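You operate a simulated robot arm through the tools that you are given. There is no shell and no other tool. Be economical: measure what you need, move in short steps, check, and stop when the job is done.

You run a simulated robot arm. Do the job below in one go: nothing can be reset, and whatever is moved stays where it is left.

TASK
Open the kit case, put its silver block in the block rack, slide the divider home and dial M21.
Fine: leave lid and latch open.

Only the result counts: the job must be done as asked and must still hold three seconds after the hand-in. Knocking over, shifting, dropping, spilling or breaking anything else fails it. A push-on lid holds only when it is set on centred and level and pressed home; a screw cap is set on level and turned clockwise until tight.

THE ROBOT
A 6-joint arm with a two-finger gripper on a trunk, on a base that drives. Base frame: it is fixed to the floor where the robot stands at the start and does not move with it; the origin is under the middle of the robot, x ahead of it, y to its left, z up. Lengths are in m, angles in rad, forces in N, time in s.
It reaches about 1.298 m from its shoulder. Its first joint turns from -2.601 to 2.601 rad. Places, roughly: case divider [0.7, 0.1, 0.8]; case latch [0.8, 0, 0.9]; front well of the block rack [0.8, -0.2, 0.8]; job dial [0.8, 0.2, 0.8]; kit case lid [0.7, 0.1, 0.9]. Payload 1.57 kg.
Tool frame: the origin (TCP) lies between the finger pads and is the grasp point; the fingertips stand 0.021 m ahead of it; z points along the fingers, y is the line along which they close. Largest opening 0.07 m; the body of the gripper starts 0.05 m behind the TCP.
Orientation is that of the tool frame in the base frame, as a unit quaternion [x, y, z, w]. With the fingers straight down and closing along the base's y, the tool's x points along the base's -x, its y along +y and its z along -z.

THE INTERFACE
- The arm moves only by the tool send_rows. Its argument "series" is text: rows parted by semicolons, each of 7 numbers parted by spaces: the shift along the base's x, y, z in units of 500 mm (1.0 is 500 mm), then the turn, a rotation vector about the base's x, y, z in units of 180 degrees (1.0 is 180 degrees), then the gripper command, from -1 (shut) to 1 (fully open), values between in proportion. In form: dx dy dz wx wy wz gripper; .... A call has 1 to 12 rows; each row is the pose to reach, as a shift and turn from the pose commanded when the call began. A call with a number of a shift or a turn outside -1 to 1 is refused whole. A row lasts 0.2 s, in which the tool goes at most 0.05 m and 0.15 rad; a call with a longer step from one row to the next is refused whole, and so is a gripper value outside its range. Where a pose cannot be reached the arm comes as near as it can. A force on the tool above 50 N (or 10 N above the force at the start of the call, whichever is more), or a blocked arm, ends the call early, and 0.2 s more pass. The fingers move at their own pace and stop on an object; they squeeze with about 30 N. The grip force told is the motor's: it shows also when the fingers shut on nothing. Time passes only in rows, and 0.2 s behind the last, so rows that repeat a pose let the fingers close. It gives the time, the measured TCP pose, the force on the tool (base axes), the opening and the grip force at its end, in the units of the frame above (readings bear some noise), with the torque about the TCP (base axes, N m) and any sound that the robot's microphone picked up, and new pictures: "show" is both (left out), scene, wrist or none.
- Cameras (640 x 400 px; columns grow to the right, rows downward): "scene" is now at [0.0394, 0.1736, 1.9173]; the picture's right is [-0.05, -1.00, 0.00], its down [-0.73, 0.04, -0.69] and it looks along [0.69, -0.04, -0.73] (base axes); focal length 274 px, centre (320, 200). "wrist" rides on the gripper at [0.079, 0.004, -0.081] in the tool frame; the picture's right is [-0.05, 1.00, 0.00], its down [-0.67, -0.04, -0.74] and it looks along [-0.74, -0.04, 0.67] (tool axes); focal length 256 px, centre (320, 200). There is no depth. A picture from a camera that has moved, and an enlarged one, comes with that camera's place and axes in the base frame and with its lens. The place of the scene camera against the robot may be out by one fixed shift of up to 0.012 m in any direction.
- lift_body(by): slides the trunk up (or, below 0, down) by that many m; the arm and the scene camera ride with it, the base frame stays. It gives what a move gives, with no picture.
- drive_base(legs): drives the robot by 1 to 6 legs, each [ahead, turn to the left] in m and rad, along the robot's own axes; the way and the turn of a leg run together, so that a leg with both is an arc; at most 1.5 m and 3.142 rad a leg. The arm and the cameras ride along, it lands a little off, and it stops where it bumps. It gives what a move gives, and a new picture of the scene camera.
- aim_head(pan, tilt): turns the head with the scene camera to pan (to the left, within 2.705 rad either way) and tilt (down, from -0.506 to 1.204), counted from straight ahead of the robot. It gives what a move gives, and a new picture of the scene camera.
- close_up(camera, box): a new picture of the part [left, top, right, bottom] of that camera's present view, enlarged. No time passes.
- sign_off(): hands the job in; it is judged then, once.

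Work in short steps. Places have to be worked out from the pictures, the camera data and where the tool is seen: move nearer, look again, correct. Check each grasp and each placing, and mend what went wrong. You have 120 turns and 260 pictures in all, those below and enlarged ones among them. Open the gripper and draw the arm clear of the work before you hand the job in, unless the task says otherwise; then end with one line.

The tools are called after "Call:" by a JSON object that holds its "fn" and its "kwargs". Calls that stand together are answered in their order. send_rows: Moves the arm, as the interface text tells. Its arguments: {"type":"object","properties":{"series":{"type":"string"},"show":{"type":"string","enum":["both","scene","wrist","none"]}},"required":["series"]} The other tools are called the same way: lift_body (by) slides the trunk up or down; drive_base (legs) drives the base; aim_head (pan, tilt) turns the head that bears the scene camera; close_up (camera, box) takes an enlarged picture of a part of a camera's view; sign_off () hands the job in.

At the start:

```text
time_s: 0.0
ee_pos: [0.9301, 0.1026, 1.2527]
tcp_rot: [-0.005, 1.0, 0.001, -0.001]
wrist_force: [-0.4, 0.0, -0.4]
moment: [0.0, 0.01, 0.0]
width: 0.0699
finger_force: 0.1
trunk travel left (down, up): [-0.934, 0.036]
robot x, y, heading: [0.0004, 0.0026, -0.005]
head pan, tilt: [-0.051, 0.815]
```

scene: 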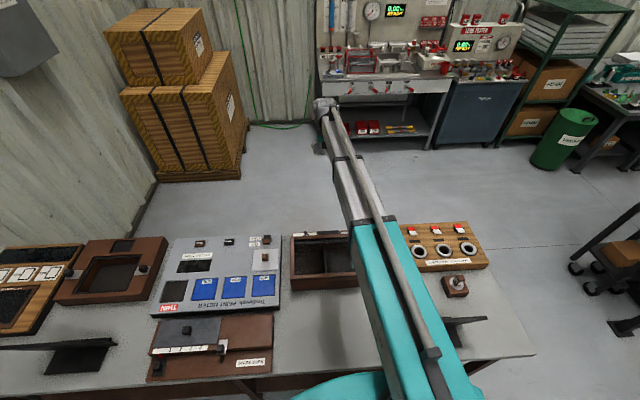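
wrist: 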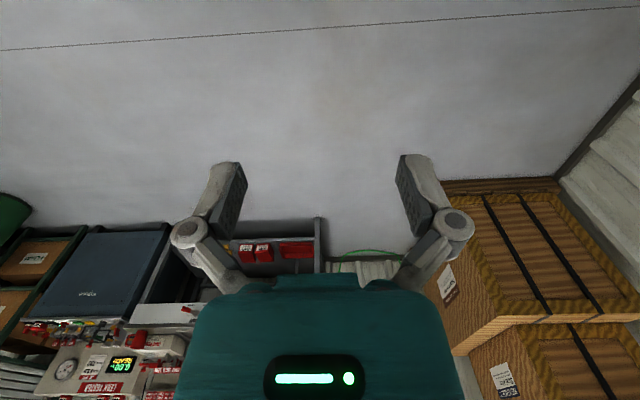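

The arm covers part of the bench. I enlarge the scene view to identify the fixtures.

Call:
{"fn": "close_up", "kwargs": {"camera": "scene", "box": [140, 220, 360, 390]}}

Call:
{"fn": "close_up", "kwargs": {"camera": "scene", "box": [380, 210, 560, 370]}}

Call:
{"fn": "close_up", "kwargs": {"camera": "scene", "box": [0, 220, 180, 390]}}

```text
2.35 times, centred on (250, 305) of scene
camera zoom: at [0.0394, 0.1736, 1.9173], right [-0.05, -1.0, 0.0], down [-0.73, 0.04, -0.69], along [0.69, -0.04, -0.73], focal length 644 px, centre (485, -47)
```

zoom: 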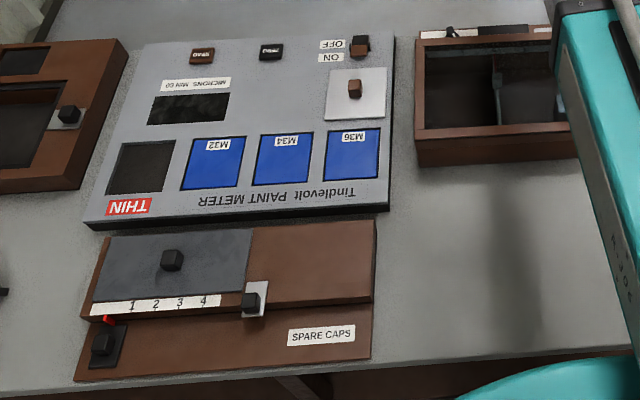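

```text
2.50 times, centred on (470, 290) of scene
camera zoom: at [0.0394, 0.1736, 1.9173], right [-0.05, -1.0, 0.0], down [-0.73, 0.04, -0.69], along [0.69, -0.04, -0.73], focal length 684 px, centre (-55, -25)
```

zoom: 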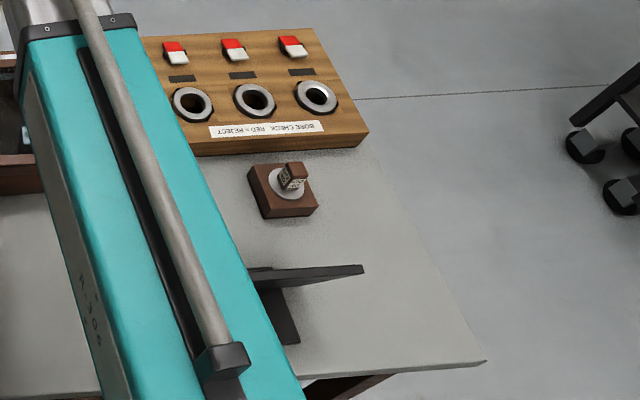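

```text
2.35 times, centred on (90, 305) of scene
camera zoom: at [0.0394, 0.1736, 1.9173], right [-0.05, -1.0, 0.0], down [-0.73, 0.04, -0.69], along [0.69, -0.04, -0.73], focal length 644 px, centre (861, -47)
```

zoom: 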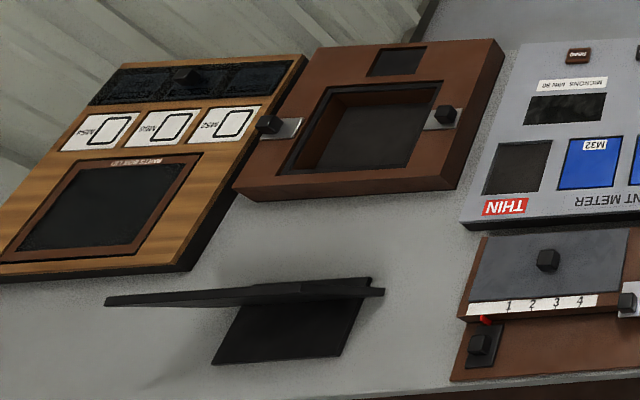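

The arm hides the case area. I swing it to the right and back, staying high, to clear the view.

Call:
{"fn": "send_rows", "kwargs": {"series": "-0.056 -0.08 0 0 0 0 1;-0.112 -0.16 0 0 0 0 1;-0.168 -0.24 0 0 0 0 1;-0.224 -0.32 0 0 0 0 1;-0.28 -0.40 0 0 0 0 1;-0.336 -0.48 0 0 0 0 1;-0.392 -0.56 0 0 0 0 1;-0.448 -0.64 0 0 0 0 1;-0.504 -0.72 0 0 0 0 1;-0.56 -0.80 0 0 0 0 1;-0.616 -0.88 0 0 0 0 1;-0.672 -0.96 0 0 0 0 1"}}

```text
time_s: 2.6
ee_pos: [0.5919, -0.379, 1.2519]
tcp_rot: [-0.004, 1.0, 0.001, 0.0]
wrist_force: [-0.1, 0.5, 0.5]
moment: [0.04, 0.0, -0.01]
width: 0.07
finger_force: 0.0
trunk travel left (down, up): [-0.934, 0.036]
robot x, y, heading: [0.0014, 0.0025, -0.003]
head pan, tilt: [-0.051, 0.815]
camera scene: at [0.0386, 0.1727, 1.9174], right [-0.05, -1.0, 0.0], down [-0.73, 0.04, -0.69], along [0.69, -0.03, -0.73], focal length 274 px, centre (320, 200)
camera wrist: at [0.5132, -0.3753, 1.3336], right [0.04, 1.0, 0.0], down [0.67, -0.03, 0.75], along [0.74, -0.03, -0.67], focal length 256 px, centre (320, 200)
```

scene: 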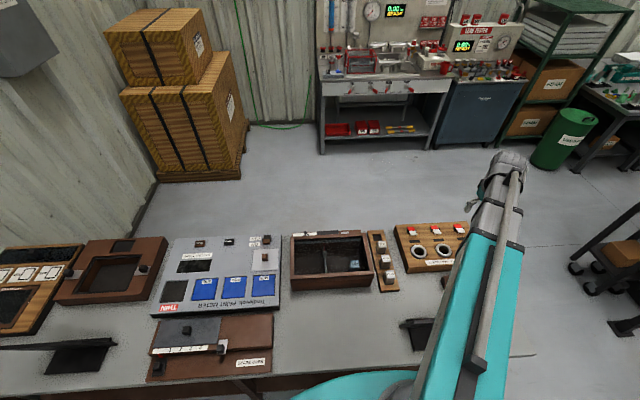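
wrist: 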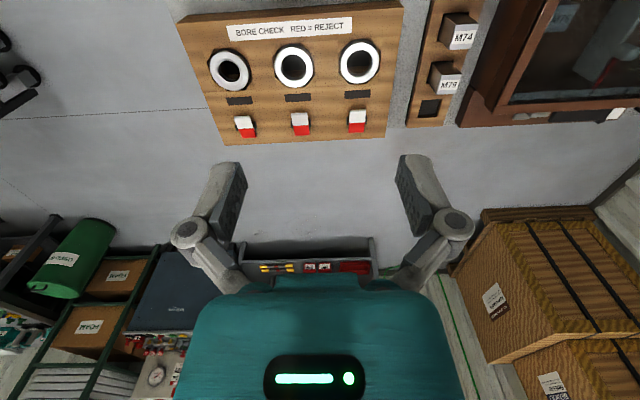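

The case and rack are visible now. I take close-ups of both.

Call:
{"fn": "close_up", "kwargs": {"camera": "scene", "box": [275, 222, 405, 302]}}

Call:
{"fn": "close_up", "kwargs": {"camera": "wrist", "box": [400, 0, 640, 150]}}

Call:
{"fn": "close_up", "kwargs": {"camera": "scene", "box": [140, 230, 290, 390]}}

```text
4.92 times, centred on (340, 262) of scene
camera zoom: at [0.0386, 0.1727, 1.9174], right [-0.05, -1.0, 0.0], down [-0.73, 0.04, -0.69], along [0.69, -0.03, -0.73], focal length 1347 px, centre (222, -105)
```

zoom: 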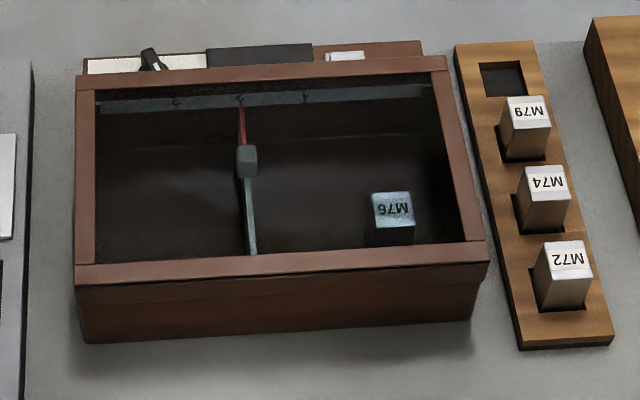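

```text
2.67 times, centred on (520, 75) of wrist
camera zoom: at [0.5132, -0.3753, 1.3336], right [0.04, 1.0, 0.0], down [0.67, -0.03, 0.75], along [0.74, -0.03, -0.67], focal length 683 px, centre (-213, 533)
```

zoom: 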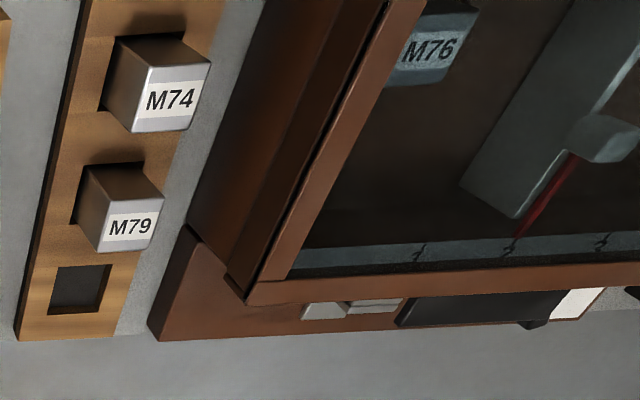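

```text
2.50 times, centred on (215, 310) of scene
camera zoom: at [0.0386, 0.1727, 1.9174], right [-0.05, -1.0, 0.0], down [-0.73, 0.04, -0.69], along [0.69, -0.03, -0.73], focal length 684 px, centre (582, -75)
```

zoom: 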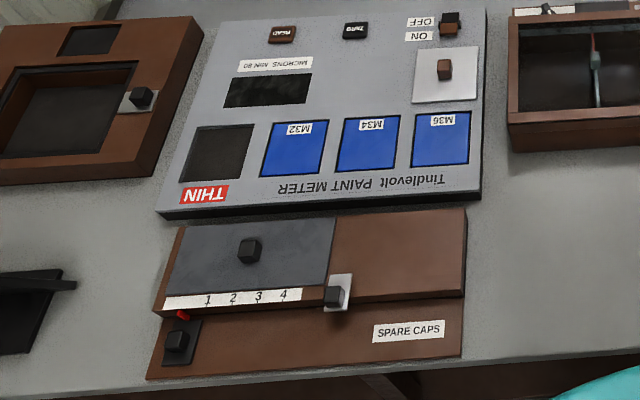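

The case has a glass lid, an inner divider with knob and block M76; its controls (white strip, black piece) are on the far side. I'll turn the wrist half round on the way back so its camera looks at the far side.

Call:
{"fn": "send_rows", "kwargs": {"series": "0.036 0.039 0 0 0 0.047 1;0.072 0.078 0 0 0 0.094 1;0.108 0.117 0 0 0 0.141 1;0.144 0.156 0 0 0 0.188 1;0.18 0.195 0 0 0 0.235 1;0.216 0.234 0 0 0 0.282 1;0.252 0.273 0 0 0 0.329 1;0.288 0.312 0 0 0 0.376 1;0.324 0.351 0 0 0 0.423 1;0.36 0.39 0 0 0 0.47 1;0.396 0.429 0 0 0 0.517 1;0.432 0.468 0 0 0 0.564 1", "show": "none"}}

Call:
{"fn": "send_rows", "kwargs": {"series": "0.036 0.039 0 0 0 0.047 1;0.072 0.078 0 0 0 0.094 1;0.108 0.117 0 0 0 0.141 1;0.144 0.156 0 0 0 0.188 1;0.18 0.195 0 0 0 0.235 1;0.216 0.234 0 0 0 0.282 1;0.252 0.273 0 0 0 0.329 1;0.288 0.312 0 0 0 0.376 1;0.324 0.351 0 0 0 0.423 1;0.324 0.351 0 0 0 0.437 1"}}

```text
time_s: 5.2
ee_pos: [0.8088, -0.1431, 1.2529]
tcp_rot: [0.778, -0.629, 0.0, 0.0]
wrist_force: [1.4, -0.3, -0.5]
moment: [0.02, -0.01, -0.01]
width: 0.0703
finger_force: 0.0
trunk travel left (down, up): [-0.934, 0.036]
robot x, y, heading: [-0.0014, 0.001, -0.002]
head pan, tilt: [-0.051, 0.815]
```

```text
time_s: 7.4
ee_pos: [0.9664, 0.0338, 1.2544]
tcp_rot: [0.999, -0.047, -0.001, 0.002]
wrist_force: [-0.6, -0.5, -0.4]
moment: [0.01, -0.02, -0.01]
width: 0.0703
finger_force: 0.1
out of reach, approached as far as the arm can: row 9, 10
trunk travel left (down, up): [-0.934, 0.036]
robot x, y, heading: [0.0001, 0.0023, 0.001]
head pan, tilt: [-0.051, 0.815]
camera scene: at [0.0396, 0.1738, 1.9173], right [-0.05, -1.0, 0.0], down [-0.73, 0.04, -0.69], along [0.68, -0.04, -0.73], focal length 274 px, centre (320, 200)
camera wrist: at [1.0442, 0.0226, 1.3334], right [-0.15, -0.99, 0.0], down [-0.66, 0.1, 0.74], along [-0.74, 0.11, -0.67], focal length 256 px, centre (320, 200)
```

scene: 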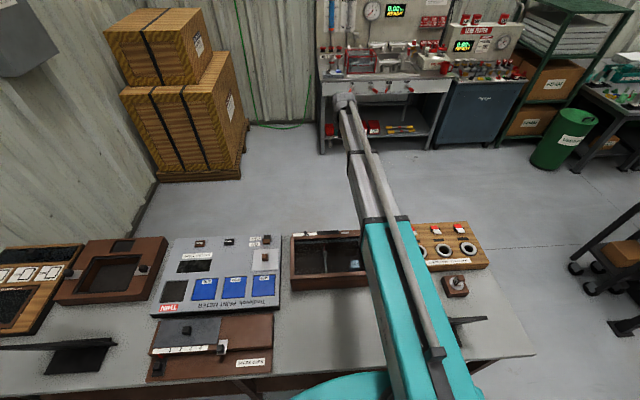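
wrist: 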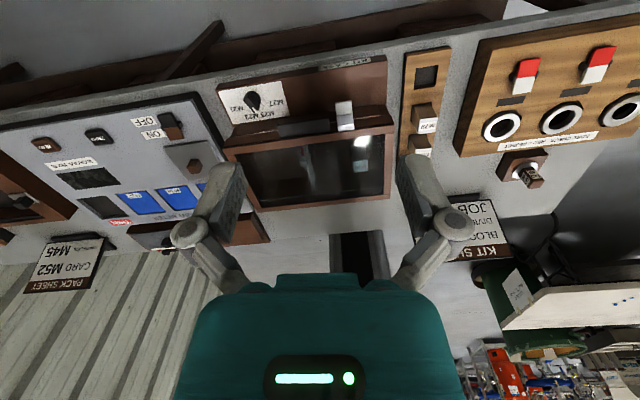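

There is a "KIT SHEET" card with details, and the dial is on the far apron. I enlarge both.

Call:
{"fn": "close_up", "kwargs": {"camera": "wrist", "box": [200, 40, 450, 220]}}

Call:
{"fn": "close_up", "kwargs": {"camera": "wrist", "box": [440, 180, 560, 270]}}

Call:
{"fn": "close_up", "kwargs": {"camera": "wrist", "box": [220, 45, 400, 145]}}

```text
2.22 times, centred on (325, 130) of wrist
camera zoom: at [1.0442, 0.0226, 1.3334], right [-0.15, -0.99, 0.0], down [-0.66, 0.1, 0.74], along [-0.74, 0.11, -0.67], focal length 569 px, centre (309, 356)
```

zoom: 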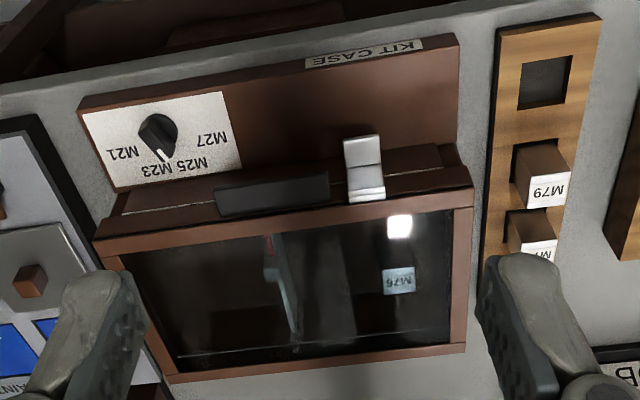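

```text
4.44 times, centred on (500, 225) of wrist
camera zoom: at [1.0442, 0.0226, 1.3334], right [-0.15, -0.99, 0.0], down [-0.66, 0.1, 0.74], along [-0.74, 0.11, -0.67], focal length 1138 px, centre (-480, 89)
```

zoom: 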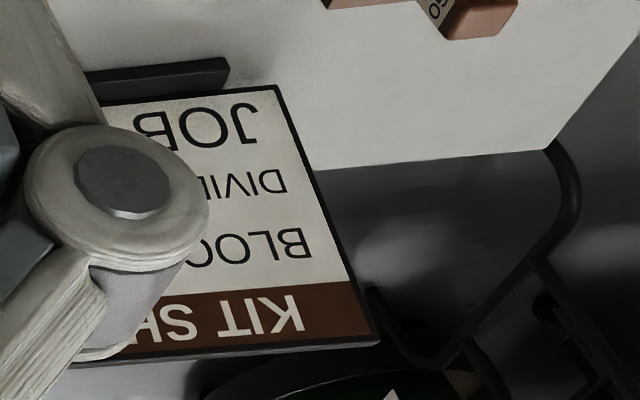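

```text
3.56 times, centred on (310, 95) of wrist
camera zoom: at [1.0442, 0.0226, 1.3334], right [-0.15, -0.99, 0.0], down [-0.66, 0.1, 0.74], along [-0.74, 0.11, -0.67], focal length 910 px, centre (356, 573)
```

zoom: 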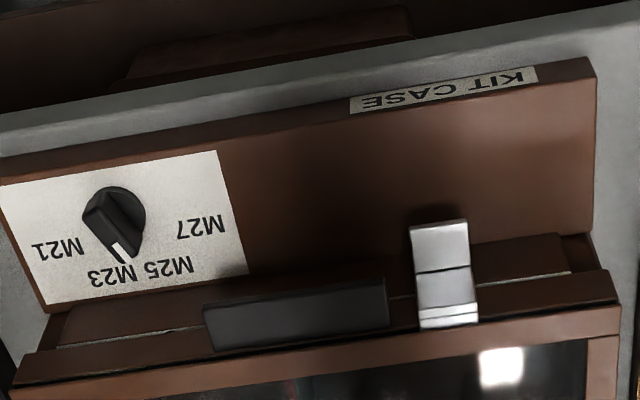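

Dial is at M23; silver latch holds the lid front, black bar is the lid handle. I shift right to read the kit sheet's divider line.

Call:
{"fn": "send_rows", "kwargs": {"series": "0 -0.08 0 0 0 0 1;0 -0.16 0 0 0 0 1;0 -0.24 0 0 0 0 1;0 -0.32 0 0 0 0 1;0 -0.4 0 0 0 0 1", "show": "wrist"}}

Call:
{"fn": "close_up", "kwargs": {"camera": "wrist", "box": [260, 150, 440, 270]}}

```text
time_s: 8.6
ee_pos: [0.975, -0.0916, 1.253]
tcp_rot: [0.994, -0.112, 0.001, 0.014]
wrist_force: [0.1, -0.3, -0.9]
moment: [0.04, 0.0, -0.01]
width: 0.0698
finger_force: 0.1
out of reach, approached as far as the arm can: row 1, 2, 3, 4, 5
trunk travel left (down, up): [-0.934, 0.036]
robot x, y, heading: [0.0006, 0.003, -0.0]
head pan, tilt: [-0.051, 0.815]
camera wrist: at [1.0515, -0.1102, 1.3338], right [-0.27, -0.96, 0.03], down [-0.64, 0.2, 0.74], along [-0.72, 0.18, -0.67], focal length 256 px, centre (320, 200)
```

wrist: 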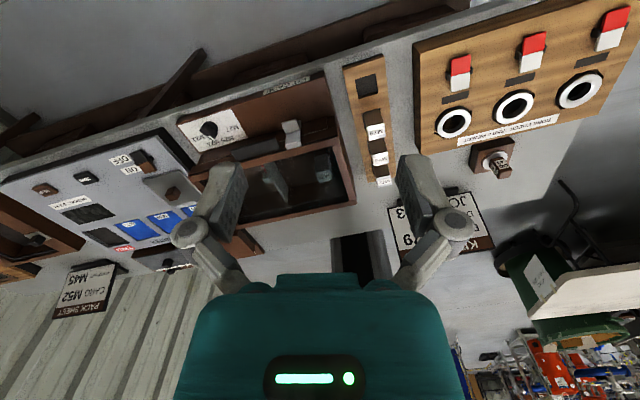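

```text
3.33 times, centred on (350, 210) of wrist
camera zoom: at [1.0515, -0.1102, 1.3338], right [-0.27, -0.96, 0.03], down [-0.64, 0.2, 0.74], along [-0.72, 0.18, -0.67], focal length 853 px, centre (220, 167)
```

zoom: 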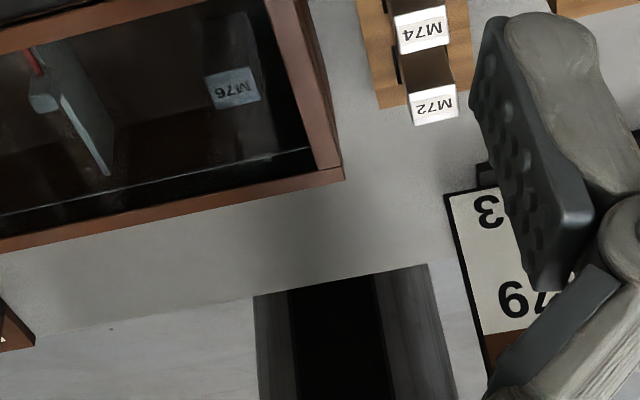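

The card shows values partly; I shift once more to read it in full.

Call:
{"fn": "send_rows", "kwargs": {"series": "-0.05 -0.07 0 0 0 0 1;-0.1 -0.14 0 0 0 0 1;-0.14 -0.21 0 0 0 0 1;-0.14 -0.28 0 0 0 0 1", "show": "wrist"}}

Call:
{"fn": "close_up", "kwargs": {"camera": "wrist", "box": [240, 150, 460, 290]}}

```text
time_s: 9.6
ee_pos: [0.9167, -0.1719, 1.2517]
tcp_rot: [0.987, -0.16, 0.002, 0.024]
wrist_force: [-0.5, 0.0, 0.9]
moment: [0.0, 0.02, -0.02]
width: 0.0699
finger_force: 0.1
out of reach, approached as far as the arm can: row 1, 2, 3, 4
trunk travel left (down, up): [-0.934, 0.036]
robot x, y, heading: [0.0001, -0.0004, -0.005]
head pan, tilt: [-0.051, 0.815]
camera wrist: at [0.9912, -0.1967, 1.3342], right [-0.36, -0.93, 0.05], down [-0.62, 0.28, 0.73], along [-0.7, 0.24, -0.68], focal length 256 px, centre (320, 200)
```

wrist: 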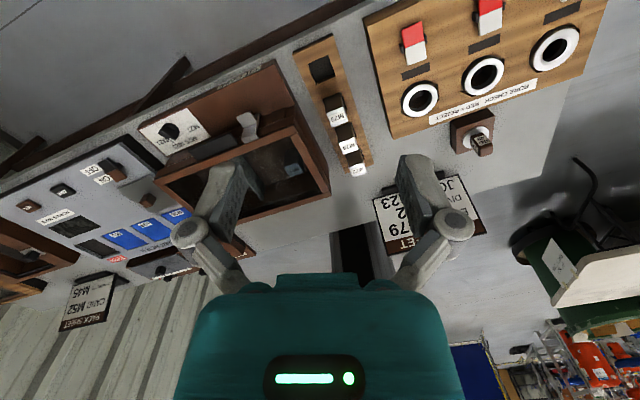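

```text
2.86 times, centred on (350, 220) of wrist
camera zoom: at [0.9912, -0.1967, 1.3342], right [-0.36, -0.93, 0.05], down [-0.62, 0.28, 0.73], along [-0.7, 0.24, -0.68], focal length 731 px, centre (234, 143)
```

zoom: 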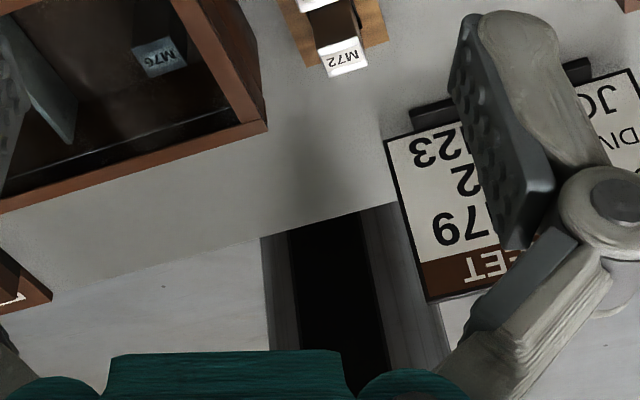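

The card reads BLOCK M79, DIVIDER 2, JOB M23 (the task's own values override it where they differ). All controls face the far side and the lid opens toward me here, so I'll work from the far side; first I unwind the wrist and tuck the arm in.

Call:
{"fn": "send_rows", "kwargs": {"series": "-0.03 0.02 0 0 0 -0.047 1;-0.06 0.04 0 0 0 -0.094 1;-0.09 0.06 0 0 0 -0.141 1;-0.12 0.08 0 0 0 -0.188 1;-0.15 0.1 0 0 0 -0.235 1;-0.18 0.12 0 0 0 -0.282 1;-0.21 0.14 0 0 0 -0.329 1;-0.24 0.16 0 0 0 -0.376 1;-0.27 0.18 0 0 0 -0.423 1;-0.3 0.2 0 0 0 -0.47 1;-0.33 0.22 0 0 0 -0.517 1;-0.36 0.24 0 0 0 -0.564 1", "show": "none"}}

Call:
{"fn": "send_rows", "kwargs": {"series": "-0.03 0.02 0 0 0 -0.047 1;-0.06 0.04 0 0 0 -0.094 1;-0.09 0.06 0 0 0 -0.141 1;-0.12 0.08 0 0 0 -0.188 1;-0.15 0.1 0 0 0 -0.235 1;-0.18 0.12 0 0 0 -0.282 1;-0.21 0.14 0 0 0 -0.329 1;-0.24 0.16 0 0 0 -0.376 1;-0.27 0.18 0 0 0 -0.423 1;-0.3 0.2 0 0 0 -0.436 1", "show": "none"}}

Call:
{"fn": "aim_head", "kwargs": {"pan": -0.9, "tilt": 0.75}}

```text
time_s: 12.2
ee_pos: [0.7346, -0.0511, 1.2537]
tcp_rot: [-0.5, 0.866, 0.018, -0.018]
wrist_force: [-0.4, 0.0, 0.1]
moment: [0.01, -0.03, 0.01]
width: 0.0702
finger_force: 0.1
trunk travel left (down, up): [-0.934, 0.036]
robot x, y, heading: [0.002, -0.0001, -0.001]
head pan, tilt: [-0.051, 0.815]
```

```text
time_s: 14.4
ee_pos: [0.5876, 0.0491, 1.2532]
tcp_rot: [0.159, 0.987, 0.024, -0.002]
wrist_force: [0.1, -0.7, 0.5]
moment: [-0.02, -0.02, 0.0]
width: 0.0699
finger_force: 0.1
trunk travel left (down, up): [-0.934, 0.036]
robot x, y, heading: [0.0014, 0.0034, -0.003]
head pan, tilt: [-0.051, 0.815]
```

```text
time_s: 15.6
ee_pos: [0.5863, 0.0489, 1.2537]
tcp_rot: [0.159, 0.987, 0.024, -0.002]
wrist_force: [0.6, -1.4, -0.1]
moment: [-0.01, 0.02, 0.01]
width: 0.0699
finger_force: 0.0
trunk travel left (down, up): [-0.934, 0.036]
robot x, y, heading: [-0.0001, 0.0001, -0.002]
head pan, tilt: [-0.901, 0.75]
camera scene: at [0.0109, 0.1127, 1.9225], right [-0.78, -0.62, 0.0], down [-0.42, 0.53, -0.73], along [0.45, -0.57, -0.68], focal length 274 px, centre (320, 200)
```

scene: 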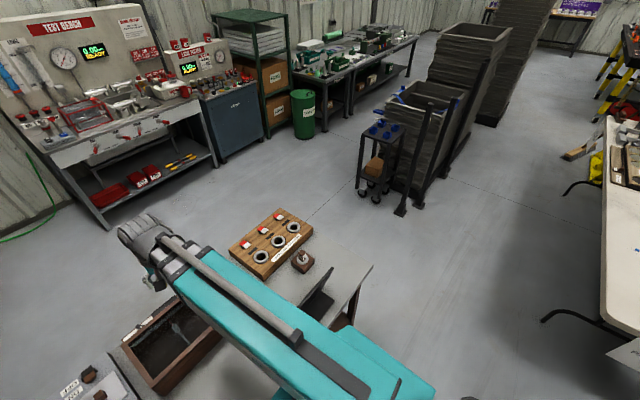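

The aisle right of the bench (y ≈ -0.7 to -1.9) and behind it (x up to ≈2.6) is clear. I tuck the arm closer and straighten it before driving.

Call:
{"fn": "send_rows", "kwargs": {"series": "-0.08 -0.025 0 -0.004 0 0.026 1;-0.16 -0.05 0 -0.008 0 0.052 1;-0.24 -0.075 0 -0.012 0 0.078 1;-0.32 -0.1 0 -0.015 0 0.102 1", "show": "none"}}

Call:
{"fn": "drive_base", "kwargs": {"legs": [[0, 1.571], [-0.6, 0]]}}

```text
time_s: 16.6
ee_pos: [0.5378, -0.0043, 1.2528]
tcp_rot: [-0.002, 1.0, 0.0, -0.004]
wrist_force: [-1.0, -0.2, -1.0]
moment: [0.03, 0.02, 0.0]
width: 0.0699
finger_force: 0.2
out of reach, approached as far as the arm can: row 2, 3, 4
trunk travel left (down, up): [-0.934, 0.036]
robot x, y, heading: [0.0016, -0.0034, -0.002]
head pan, tilt: [-0.901, 0.75]
```

```text
time_s: 19.4
ee_pos: [0.4682, 0.1615, 1.2523]
tcp_rot: [-0.158, 0.987, -0.001, -0.004]
wrist_force: [0.6, -0.1, -0.6]
moment: [0.0, 0.01, 0.02]
width: 0.0701
finger_force: 0.1
trunk travel left (down, up): [-0.934, 0.036]
robot x, y, heading: [-0.047, -0.0005, 0.312]
head pan, tilt: [-0.901, 0.75]
stopped in leg 1: the robot was blocked; the commanded pose is now the measured one
camera scene: at [-0.0655, 0.1096, 1.9226], right [-0.55, -0.83, 0.0], down [-0.57, 0.38, -0.73], along [0.61, -0.41, -0.68], focal length 274 px, centre (320, 200)
```

scene: 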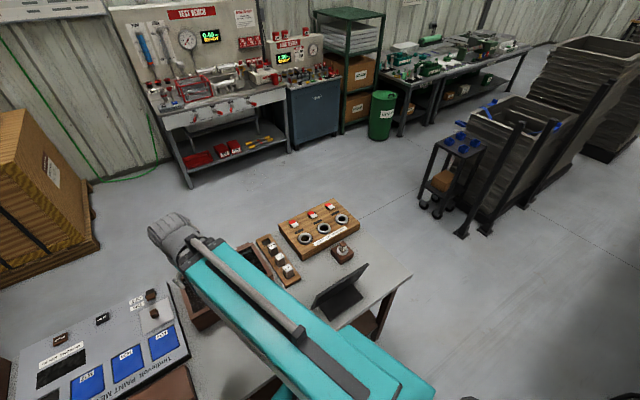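

The chassis touched the bench while turning. I look behind before backing off.

Call:
{"fn": "aim_head", "kwargs": {"pan": -2.6, "tilt": 0.9}}

Call:
{"fn": "aim_head", "kwargs": {"pan": 2.6, "tilt": 0.9}}

```text
time_s: 21.1
ee_pos: [0.4674, 0.163, 1.2534]
tcp_rot: [-0.158, 0.987, -0.001, -0.003]
wrist_force: [0.4, 0.9, 0.1]
moment: [0.01, -0.02, 0.02]
width: 0.0699
finger_force: 0.0
trunk travel left (down, up): [-0.934, 0.036]
robot x, y, heading: [-0.046, 0.0035, 0.31]
head pan, tilt: [-2.601, 0.901]
camera scene: at [-0.1847, 0.0987, 1.9106], right [-0.75, 0.66, 0.0], down [0.51, 0.59, -0.62], along [-0.41, -0.47, -0.78], focal length 274 px, centre (320, 200)
```

scene: 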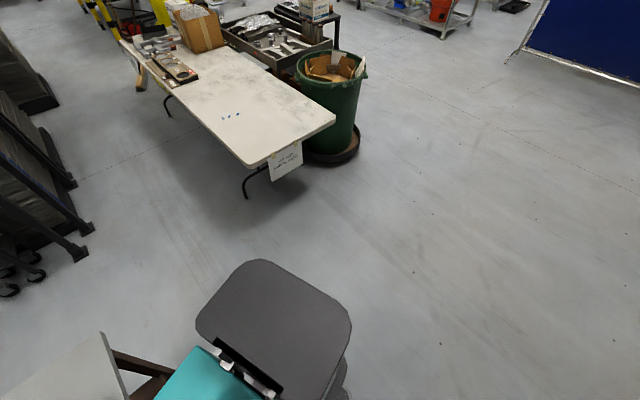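

```text
time_s: 25.2
ee_pos: [0.467, 0.1626, 1.2536]
tcp_rot: [-0.158, 0.987, -0.001, -0.002]
wrist_force: [0.5, 0.6, 0.2]
moment: [0.02, -0.01, 0.01]
width: 0.0699
finger_force: 0.1
trunk travel left (down, up): [-0.934, 0.036]
robot x, y, heading: [-0.0445, -0.0016, 0.311]
head pan, tilt: [2.601, 0.901]
camera scene: at [-0.2087, 0.1727, 1.9106], right [0.23, 0.97, 0.0], down [0.76, -0.18, -0.62], along [-0.61, 0.14, -0.78], focal length 274 px, centre (320, 200)
```

scene: 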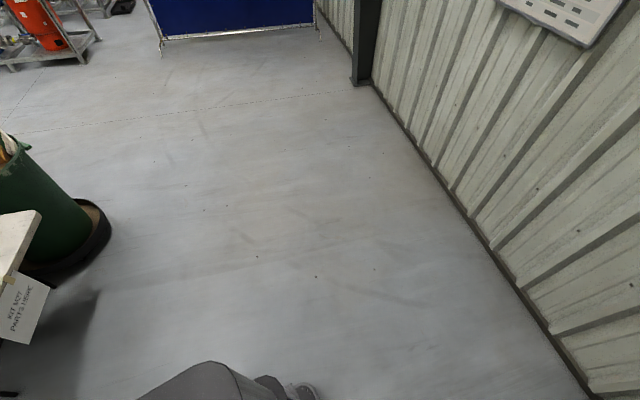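

Behind is open. I back off, then head for the passage at the bench's right end.

Call:
{"fn": "drive_base", "kwargs": {"legs": [[-0.4, 0]]}}

Call:
{"fn": "aim_head", "kwargs": {"pan": 0.0, "tilt": 0.8}}

```text
time_s: 28.2
ee_pos: [0.0882, 0.0388, 1.2524]
tcp_rot: [-0.157, 0.988, 0.001, -0.002]
wrist_force: [0.2, -1.1, 0.4]
moment: [-0.03, -0.01, 0.0]
width: 0.0702
finger_force: 0.1
trunk travel left (down, up): [-0.934, 0.036]
robot x, y, heading: [-0.4235, -0.1206, 0.317]
head pan, tilt: [2.601, 0.901]
camera scene: at [-0.5887, 0.0499, 1.9106], right [0.23, 0.97, 0.0], down [0.76, -0.18, -0.62], along [-0.6, 0.14, -0.78], focal length 274 px, centre (320, 200)
```

scene: 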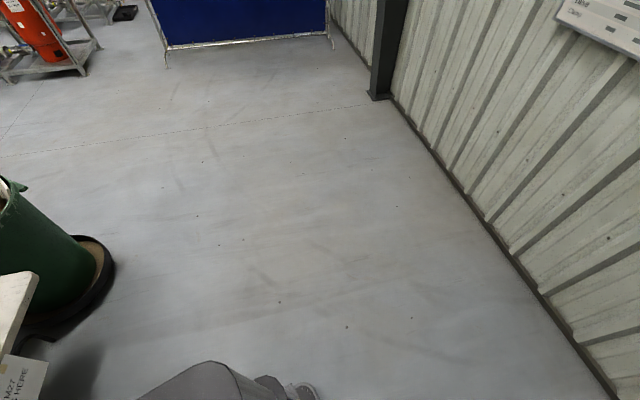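

```text
time_s: 30.5
ee_pos: [0.0889, 0.0378, 1.2537]
tcp_rot: [-0.157, 0.988, -0.001, -0.002]
wrist_force: [-0.8, 0.5, 0.0]
moment: [-0.04, 0.01, -0.02]
width: 0.0703
finger_force: 0.0
trunk travel left (down, up): [-0.934, 0.036]
robot x, y, heading: [-0.4251, -0.1204, 0.307]
head pan, tilt: [0.0, 0.799]
camera scene: at [-0.4377, 0.0578, 1.9185], right [0.31, -0.95, 0.0], down [-0.68, -0.22, -0.7], along [0.66, 0.21, -0.72], focal length 274 px, centre (320, 200)
```

scene: 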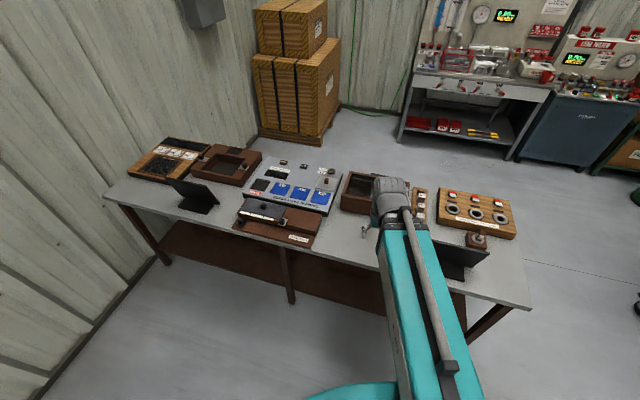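

Nothing was disturbed. I turn right and drive to the passage.

Call:
{"fn": "drive_base", "kwargs": {"legs": [[0, -1.525], [1.14, 0]]}}

```text
time_s: 43.2
ee_pos: [0.1726, -1.7046, 1.2528]
tcp_rot: [0.567, 0.824, 0.002, -0.003]
wrist_force: [-0.2, -1.1, -0.9]
moment: [0.01, 0.01, 0.0]
width: 0.07
finger_force: 0.0
trunk travel left (down, up): [-0.934, 0.036]
robot x, y, heading: [-0.0161, -1.2021, -1.207]
head pan, tilt: [0.0, 0.799]
camera scene: at [0.16, -1.1681, 1.9185], right [-0.94, -0.35, 0.0], down [-0.25, 0.67, -0.7], along [0.25, -0.65, -0.72], focal length 274 px, centre (320, 200)
```

scene: 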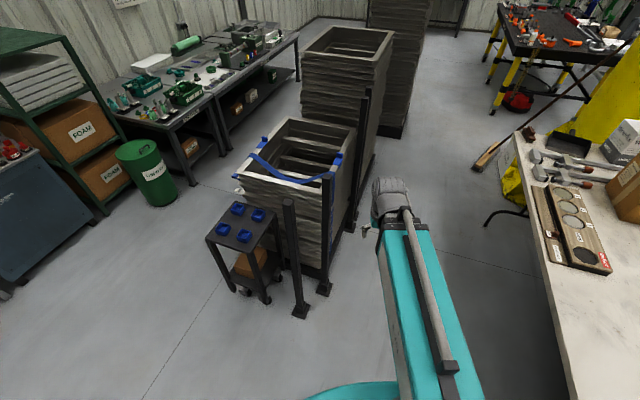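

Posts stay about 0.87 m from my centre, clear of the arm's sweep. I turn left and drive along the bench end.

Call:
{"fn": "drive_base", "kwargs": {"legs": [[0, 1.207], [1.0, 0]]}}

```text
time_s: 54.1
ee_pos: [1.539, -1.2322, 1.2523]
tcp_rot: [0.012, 1.0, 0.001, -0.003]
wrist_force: [0.0, -0.2, -0.6]
moment: [0.0, 0.03, 0.0]
width: 0.0702
finger_force: 0.1
trunk travel left (down, up): [-0.934, 0.036]
robot x, y, heading: [1.0052, -1.2127, -0.032]
head pan, tilt: [0.0, 0.799]
camera scene: at [1.0481, -1.0372, 1.9185], right [-0.03, -1.0, 0.0], down [-0.72, 0.02, -0.7], along [0.7, -0.02, -0.72], focal length 274 px, centre (320, 200)
```

scene: 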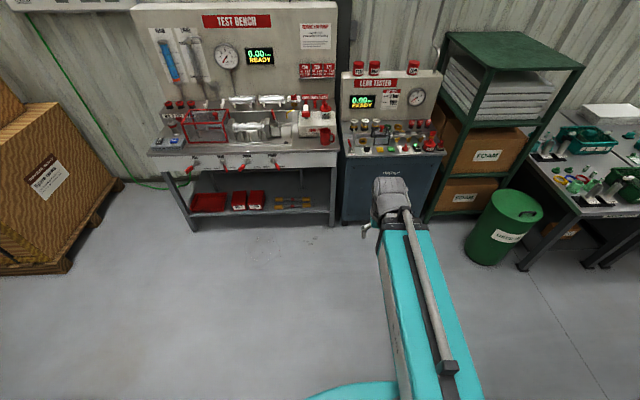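

The far aisle is clear. I drive on, turn left along the bench's far side and finish facing it.

Call:
{"fn": "drive_base", "kwargs": {"legs": [[0.72, 0.032], [0, 1.571], [1.27, 0]]}}

```text
time_s: 71.8
ee_pos: [1.7958, 0.575, 1.2535]
tcp_rot: [-0.698, 0.717, -0.002, -0.003]
wrist_force: [-0.8, -1.2, -0.7]
moment: [-0.01, -0.03, 0.02]
width: 0.0701
finger_force: 0.0
trunk travel left (down, up): [-0.934, 0.036]
robot x, y, heading: [1.7717, 0.0365, 1.54]
head pan, tilt: [0.0, 0.799]
camera scene: at [1.6111, 0.0855, 1.9185], right [1.0, -0.03, 0.0], down [-0.02, -0.72, -0.7], along [0.02, 0.7, -0.72], focal length 274 px, centre (320, 200)
```

scene: 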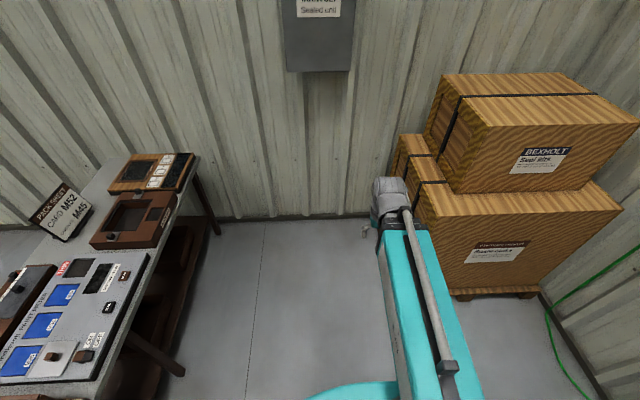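

Now I turn to face the bench.

Call:
{"fn": "drive_base", "kwargs": {"legs": [[0, 1.602]]}}

```text
time_s: 78.1
ee_pos: [1.2396, 0.0468, 1.2532]
tcp_rot: [1.0, 0.015, 0.002, 0.0]
wrist_force: [0.2, 0.0, 0.8]
moment: [-0.01, 0.0, 0.0]
width: 0.0699
finger_force: 0.0
trunk travel left (down, up): [-0.934, 0.036]
robot x, y, heading: [1.7735, 0.057, -3.115]
head pan, tilt: [0.0, 0.799]
camera scene: at [1.7482, -0.1063, 1.9185], right [-0.03, 1.0, 0.0], down [0.72, 0.02, -0.7], along [-0.7, -0.02, -0.72], focal length 274 px, centre (320, 200)
```

scene: 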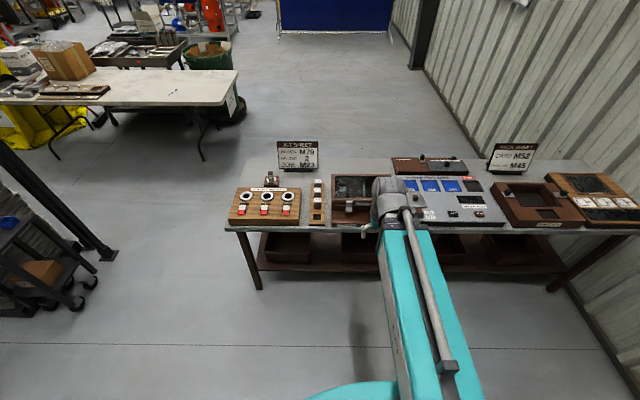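

I am facing the case side; the bench edge is at x≈0.82. I drive 0.3 m nearer.

Call:
{"fn": "drive_base", "kwargs": {"legs": [[0.3, -0.027]]}}

Call:
{"fn": "close_up", "kwargs": {"camera": "scene", "box": [220, 140, 400, 260]}}

```text
time_s: 80.5
ee_pos: [0.9343, 0.0548, 1.2529]
tcp_rot: [1.0, 0.001, 0.004, 0.001]
wrist_force: [-0.7, -0.3, 0.3]
moment: [-0.03, -0.03, 0.03]
width: 0.0701
finger_force: 0.0
trunk travel left (down, up): [-0.934, 0.036]
robot x, y, heading: [1.4716, 0.0477, 3.141]
head pan, tilt: [0.0, 0.799]
camera scene: at [1.4396, -0.1118, 1.9185], right [0.0, 1.0, 0.0], down [0.72, 0.0, -0.7], along [-0.7, 0.0, -0.72], focal length 274 px, centre (320, 200)
```

scene: 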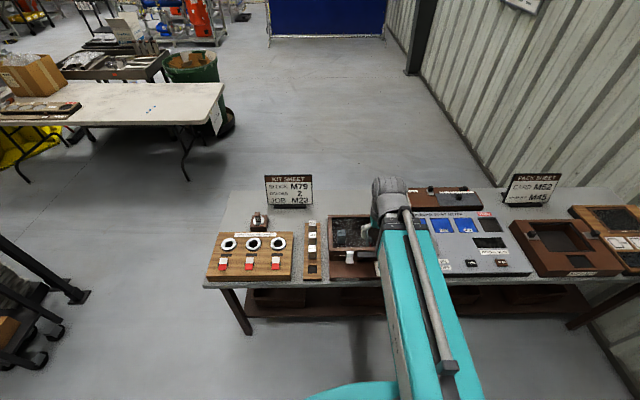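

```text
3.33 times, centred on (310, 200) of scene
camera zoom: at [1.4396, -0.1118, 1.9185], right [0.0, 1.0, 0.0], down [0.72, 0.0, -0.7], along [-0.7, 0.0, -0.72], focal length 912 px, centre (353, 200)
```

zoom: 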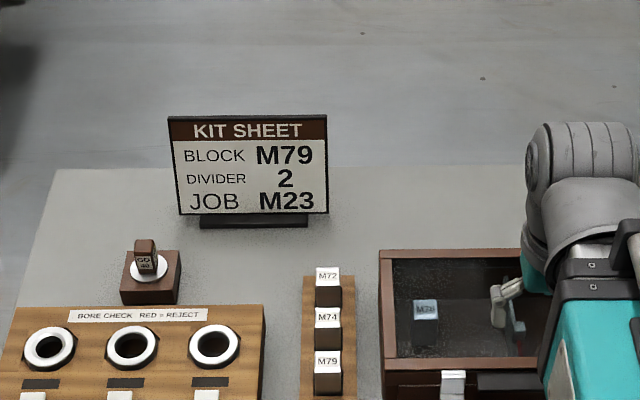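

I lower the hand for a closer wrist view of the case front, dial, latch and the divider scale.

Call:
{"fn": "send_rows", "kwargs": {"series": "0.0 0 -0.08 0 0 0 1;0.02 0 -0.16 0 0 0 1;0.06 0 -0.24 0 0 0 1;0.08 0 -0.3 0 0 0 1", "show": "wrist"}}

Call:
{"fn": "close_up", "kwargs": {"camera": "wrist", "box": [190, 20, 450, 190]}}

```text
time_s: 81.5
ee_pos: [0.935, 0.0553, 1.2521]
tcp_rot: [1.0, 0.001, 0.002, 0.0]
wrist_force: [-0.5, -0.2, 0.0]
moment: [0.0, -0.03, 0.02]
width: 0.0698
finger_force: 0.0
out of reach, approached as far as the arm can: row 1, 2, 3, 4
trunk travel left (down, up): [-0.934, 0.036]
robot x, y, heading: [1.4698, 0.0492, 3.143]
head pan, tilt: [0.0, 0.799]
camera wrist: at [1.0138, 0.0513, 1.334], right [-0.05, -1.0, 0.0], down [-0.67, 0.03, 0.74], along [-0.74, 0.04, -0.67], focal length 256 px, centre (320, 200)
```

wrist: 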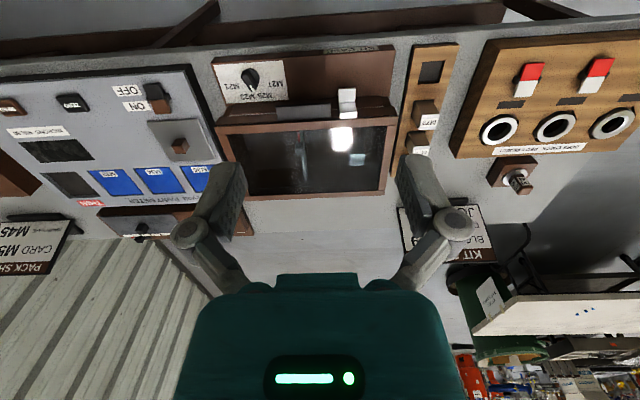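

```text
2.35 times, centred on (320, 105) of wrist
camera zoom: at [1.0138, 0.0513, 1.334], right [-0.05, -1.0, 0.0], down [-0.67, 0.03, 0.74], along [-0.74, 0.04, -0.67], focal length 602 px, centre (320, 424)
```

zoom: 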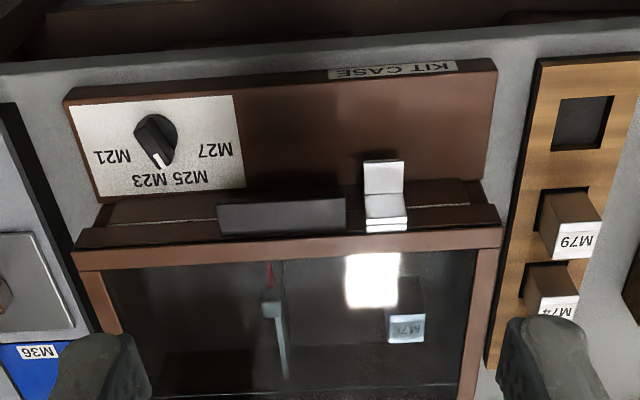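

The arm is at its folded limit at this height; lowering the trunk brings the hand down with a better posture.

Call:
{"fn": "lift_body", "kwargs": {"by": -0.2}}

Call:
{"fn": "close_up", "kwargs": {"camera": "wrist", "box": [0, 0, 640, 400]}}

Call:
{"fn": "close_up", "kwargs": {"camera": "wrist", "box": [190, 60, 450, 230]}}

```text
time_s: 83.6
ee_pos: [0.935, 0.0545, 1.0536]
tcp_rot: [1.0, 0.002, 0.001, 0.0]
wrist_force: [-0.1, -0.1, 0.5]
moment: [0.02, -0.01, -0.02]
width: 0.0699
finger_force: 0.0
trunk travel left (down, up): [-0.734, 0.236]
robot x, y, heading: [1.4737, 0.0488, 3.147]
head pan, tilt: [0.0, 0.799]
```

```text
1.00 times, centred on (320, 200) of wrist (not enlarged: the box is as wide or as high as the picture)
camera zoom: at [1.0138, 0.0513, 1.1341], right [-0.05, -1.0, 0.0], down [-0.67, 0.03, 0.74], along [-0.74, 0.04, -0.67], focal length 256 px, centre (320, 200)
```

zoom: 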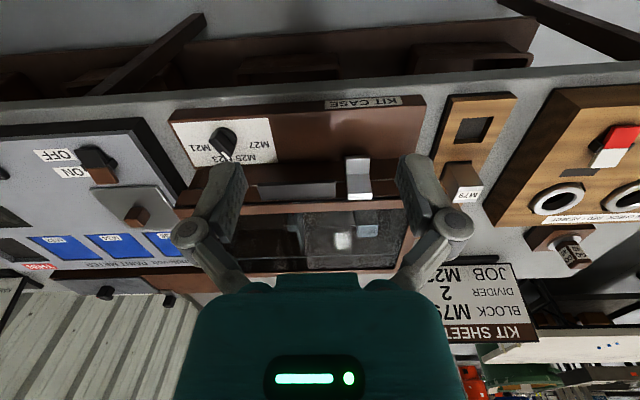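

```text
2.35 times, centred on (320, 145) of wrist
camera zoom: at [1.0138, 0.0513, 1.1341], right [-0.05, -1.0, 0.0], down [-0.67, 0.03, 0.74], along [-0.74, 0.04, -0.67], focal length 602 px, centre (320, 329)
```

zoom: 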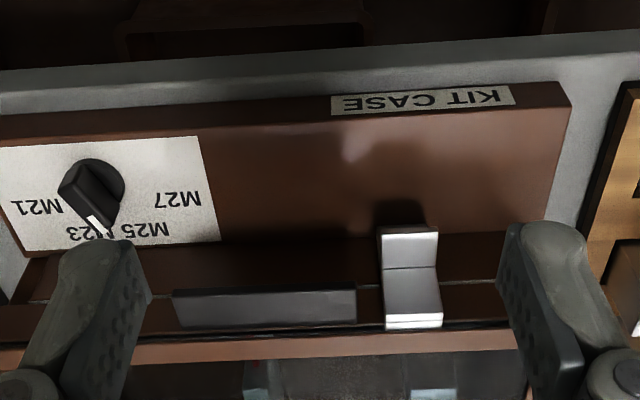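

Estimates: dial knob ≈(0.817,0.193,0.84), latch ≈(0.78,0.013,0.88–0.916), handle bar ≈(0.777,0.095,0.90). I check the latch's shape from the scene camera.

Call:
{"fn": "aim_head", "kwargs": {"pan": 0, "tilt": 0.9}}

Call:
{"fn": "close_up", "kwargs": {"camera": "scene", "box": [310, 160, 430, 235]}}

```text
time_s: 84.3
ee_pos: [0.9346, 0.0553, 1.0524]
tcp_rot: [1.0, 0.002, 0.003, 0.0]
wrist_force: [0.1, 0.0, 0.0]
moment: [-0.01, -0.02, 0.01]
width: 0.0704
finger_force: 0.1
trunk travel left (down, up): [-0.734, 0.236]
robot x, y, heading: [1.4717, 0.0477, 3.144]
head pan, tilt: [0.0, 0.901]
camera scene: at [1.4456, -0.1118, 1.7107], right [0.0, 1.0, 0.0], down [0.78, 0.0, -0.62], along [-0.62, 0.0, -0.78], focal length 274 px, centre (320, 200)
```

scene: 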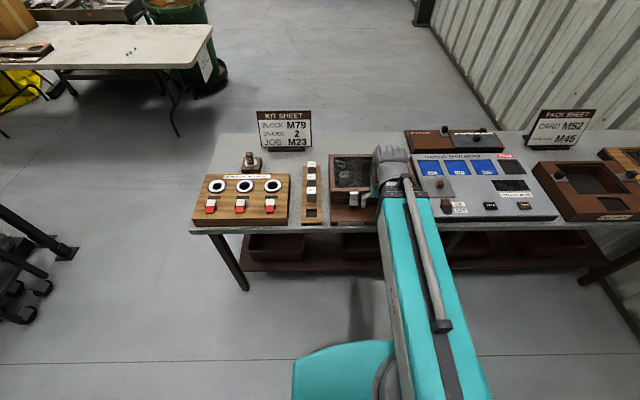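

```text
5.33 times, centred on (370, 198) of scene
camera zoom: at [1.4456, -0.1118, 1.7107], right [0.0, 1.0, 0.0], down [0.78, 0.0, -0.62], along [-0.62, 0.0, -0.78], focal length 1460 px, centre (53, 213)
```

zoom: 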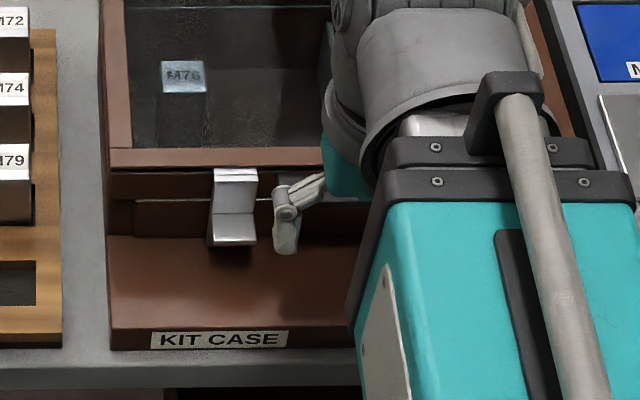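

To learn how the latch pivots I take a side view: yaw the hand 90° so its camera looks along +y at the latch.

Call:
{"fn": "send_rows", "kwargs": {"series": "-0.027 -0.032 0 0 0 -0.046 1;-0.054 -0.064 0 0 0 -0.092 1;-0.081 -0.096 0 0 0 -0.138 1;-0.108 -0.128 0 0 0 -0.184 1;-0.135 -0.16 0 0 0 -0.23 1;-0.162 -0.192 0 0 0 -0.276 1;-0.189 -0.224 0 0 0 -0.322 1;-0.216 -0.256 0 0 0 -0.368 1;-0.243 -0.288 0 0 0 -0.414 1;-0.27 -0.32 0 0 0 -0.46 1;-0.29 -0.35 0 0 0 -0.5 1", "show": "wrist"}}

Call:
{"fn": "close_up", "kwargs": {"camera": "wrist", "box": [230, 60, 410, 190]}}

```text
time_s: 86.7
ee_pos: [0.7888, -0.1197, 1.0519]
tcp_rot: [0.708, -0.706, 0.001, 0.002]
wrist_force: [-0.2, 0.3, -0.1]
moment: [0.02, -0.01, -0.03]
width: 0.0698
finger_force: 0.0
trunk travel left (down, up): [-0.734, 0.236]
robot x, y, heading: [1.4689, 0.0533, 3.141]
head pan, tilt: [0.0, 0.901]
camera wrist: at [0.7839, -0.1977, 1.1339], right [-1.0, 0.05, 0.0], down [0.04, 0.67, 0.74], along [0.04, 0.74, -0.67], focal length 256 px, centre (320, 200)
```

wrist: 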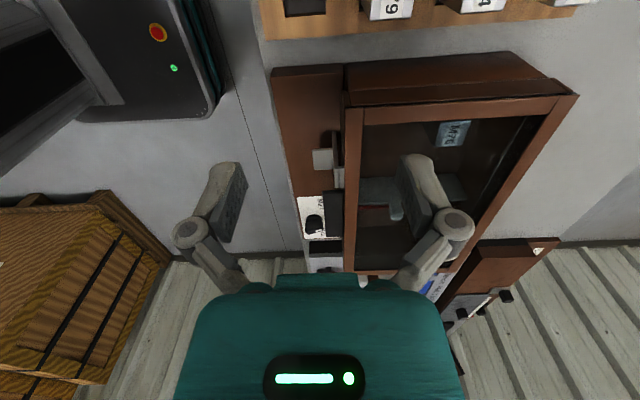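

```text
3.08 times, centred on (320, 125) of wrist
camera zoom: at [0.7839, -0.1977, 1.1339], right [-1.0, 0.05, 0.0], down [0.04, 0.67, 0.74], along [0.04, 0.74, -0.67], focal length 788 px, centre (320, 431)
```

zoom: 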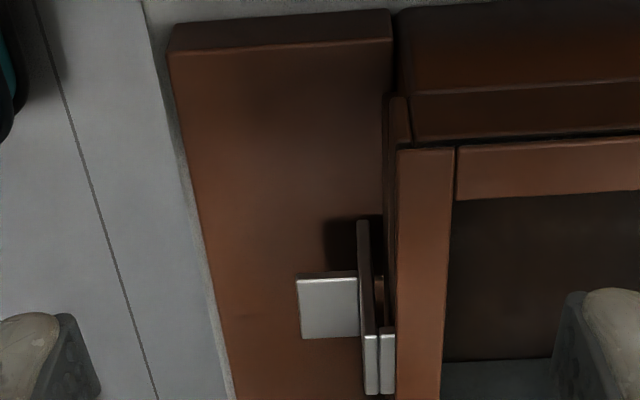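

Call:
{"fn": "close_up", "kwargs": {"camera": "wrist", "box": [295, 120, 365, 215]}}

```text
4.21 times, centred on (330, 168) of wrist
camera zoom: at [0.7839, -0.1977, 1.1339], right [-1.0, 0.05, 0.0], down [0.04, 0.67, 0.74], along [0.04, 0.74, -0.67], focal length 1078 px, centre (278, 337)
```

zoom: 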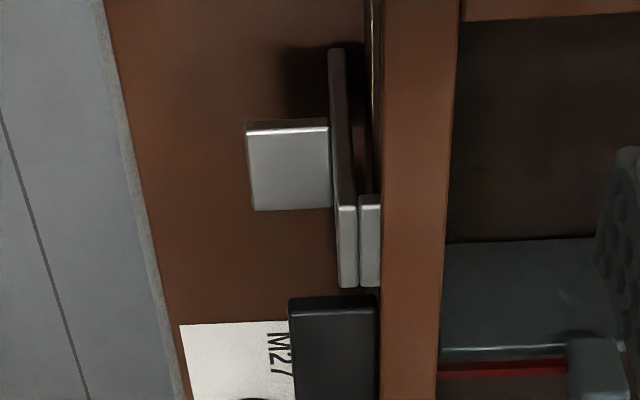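

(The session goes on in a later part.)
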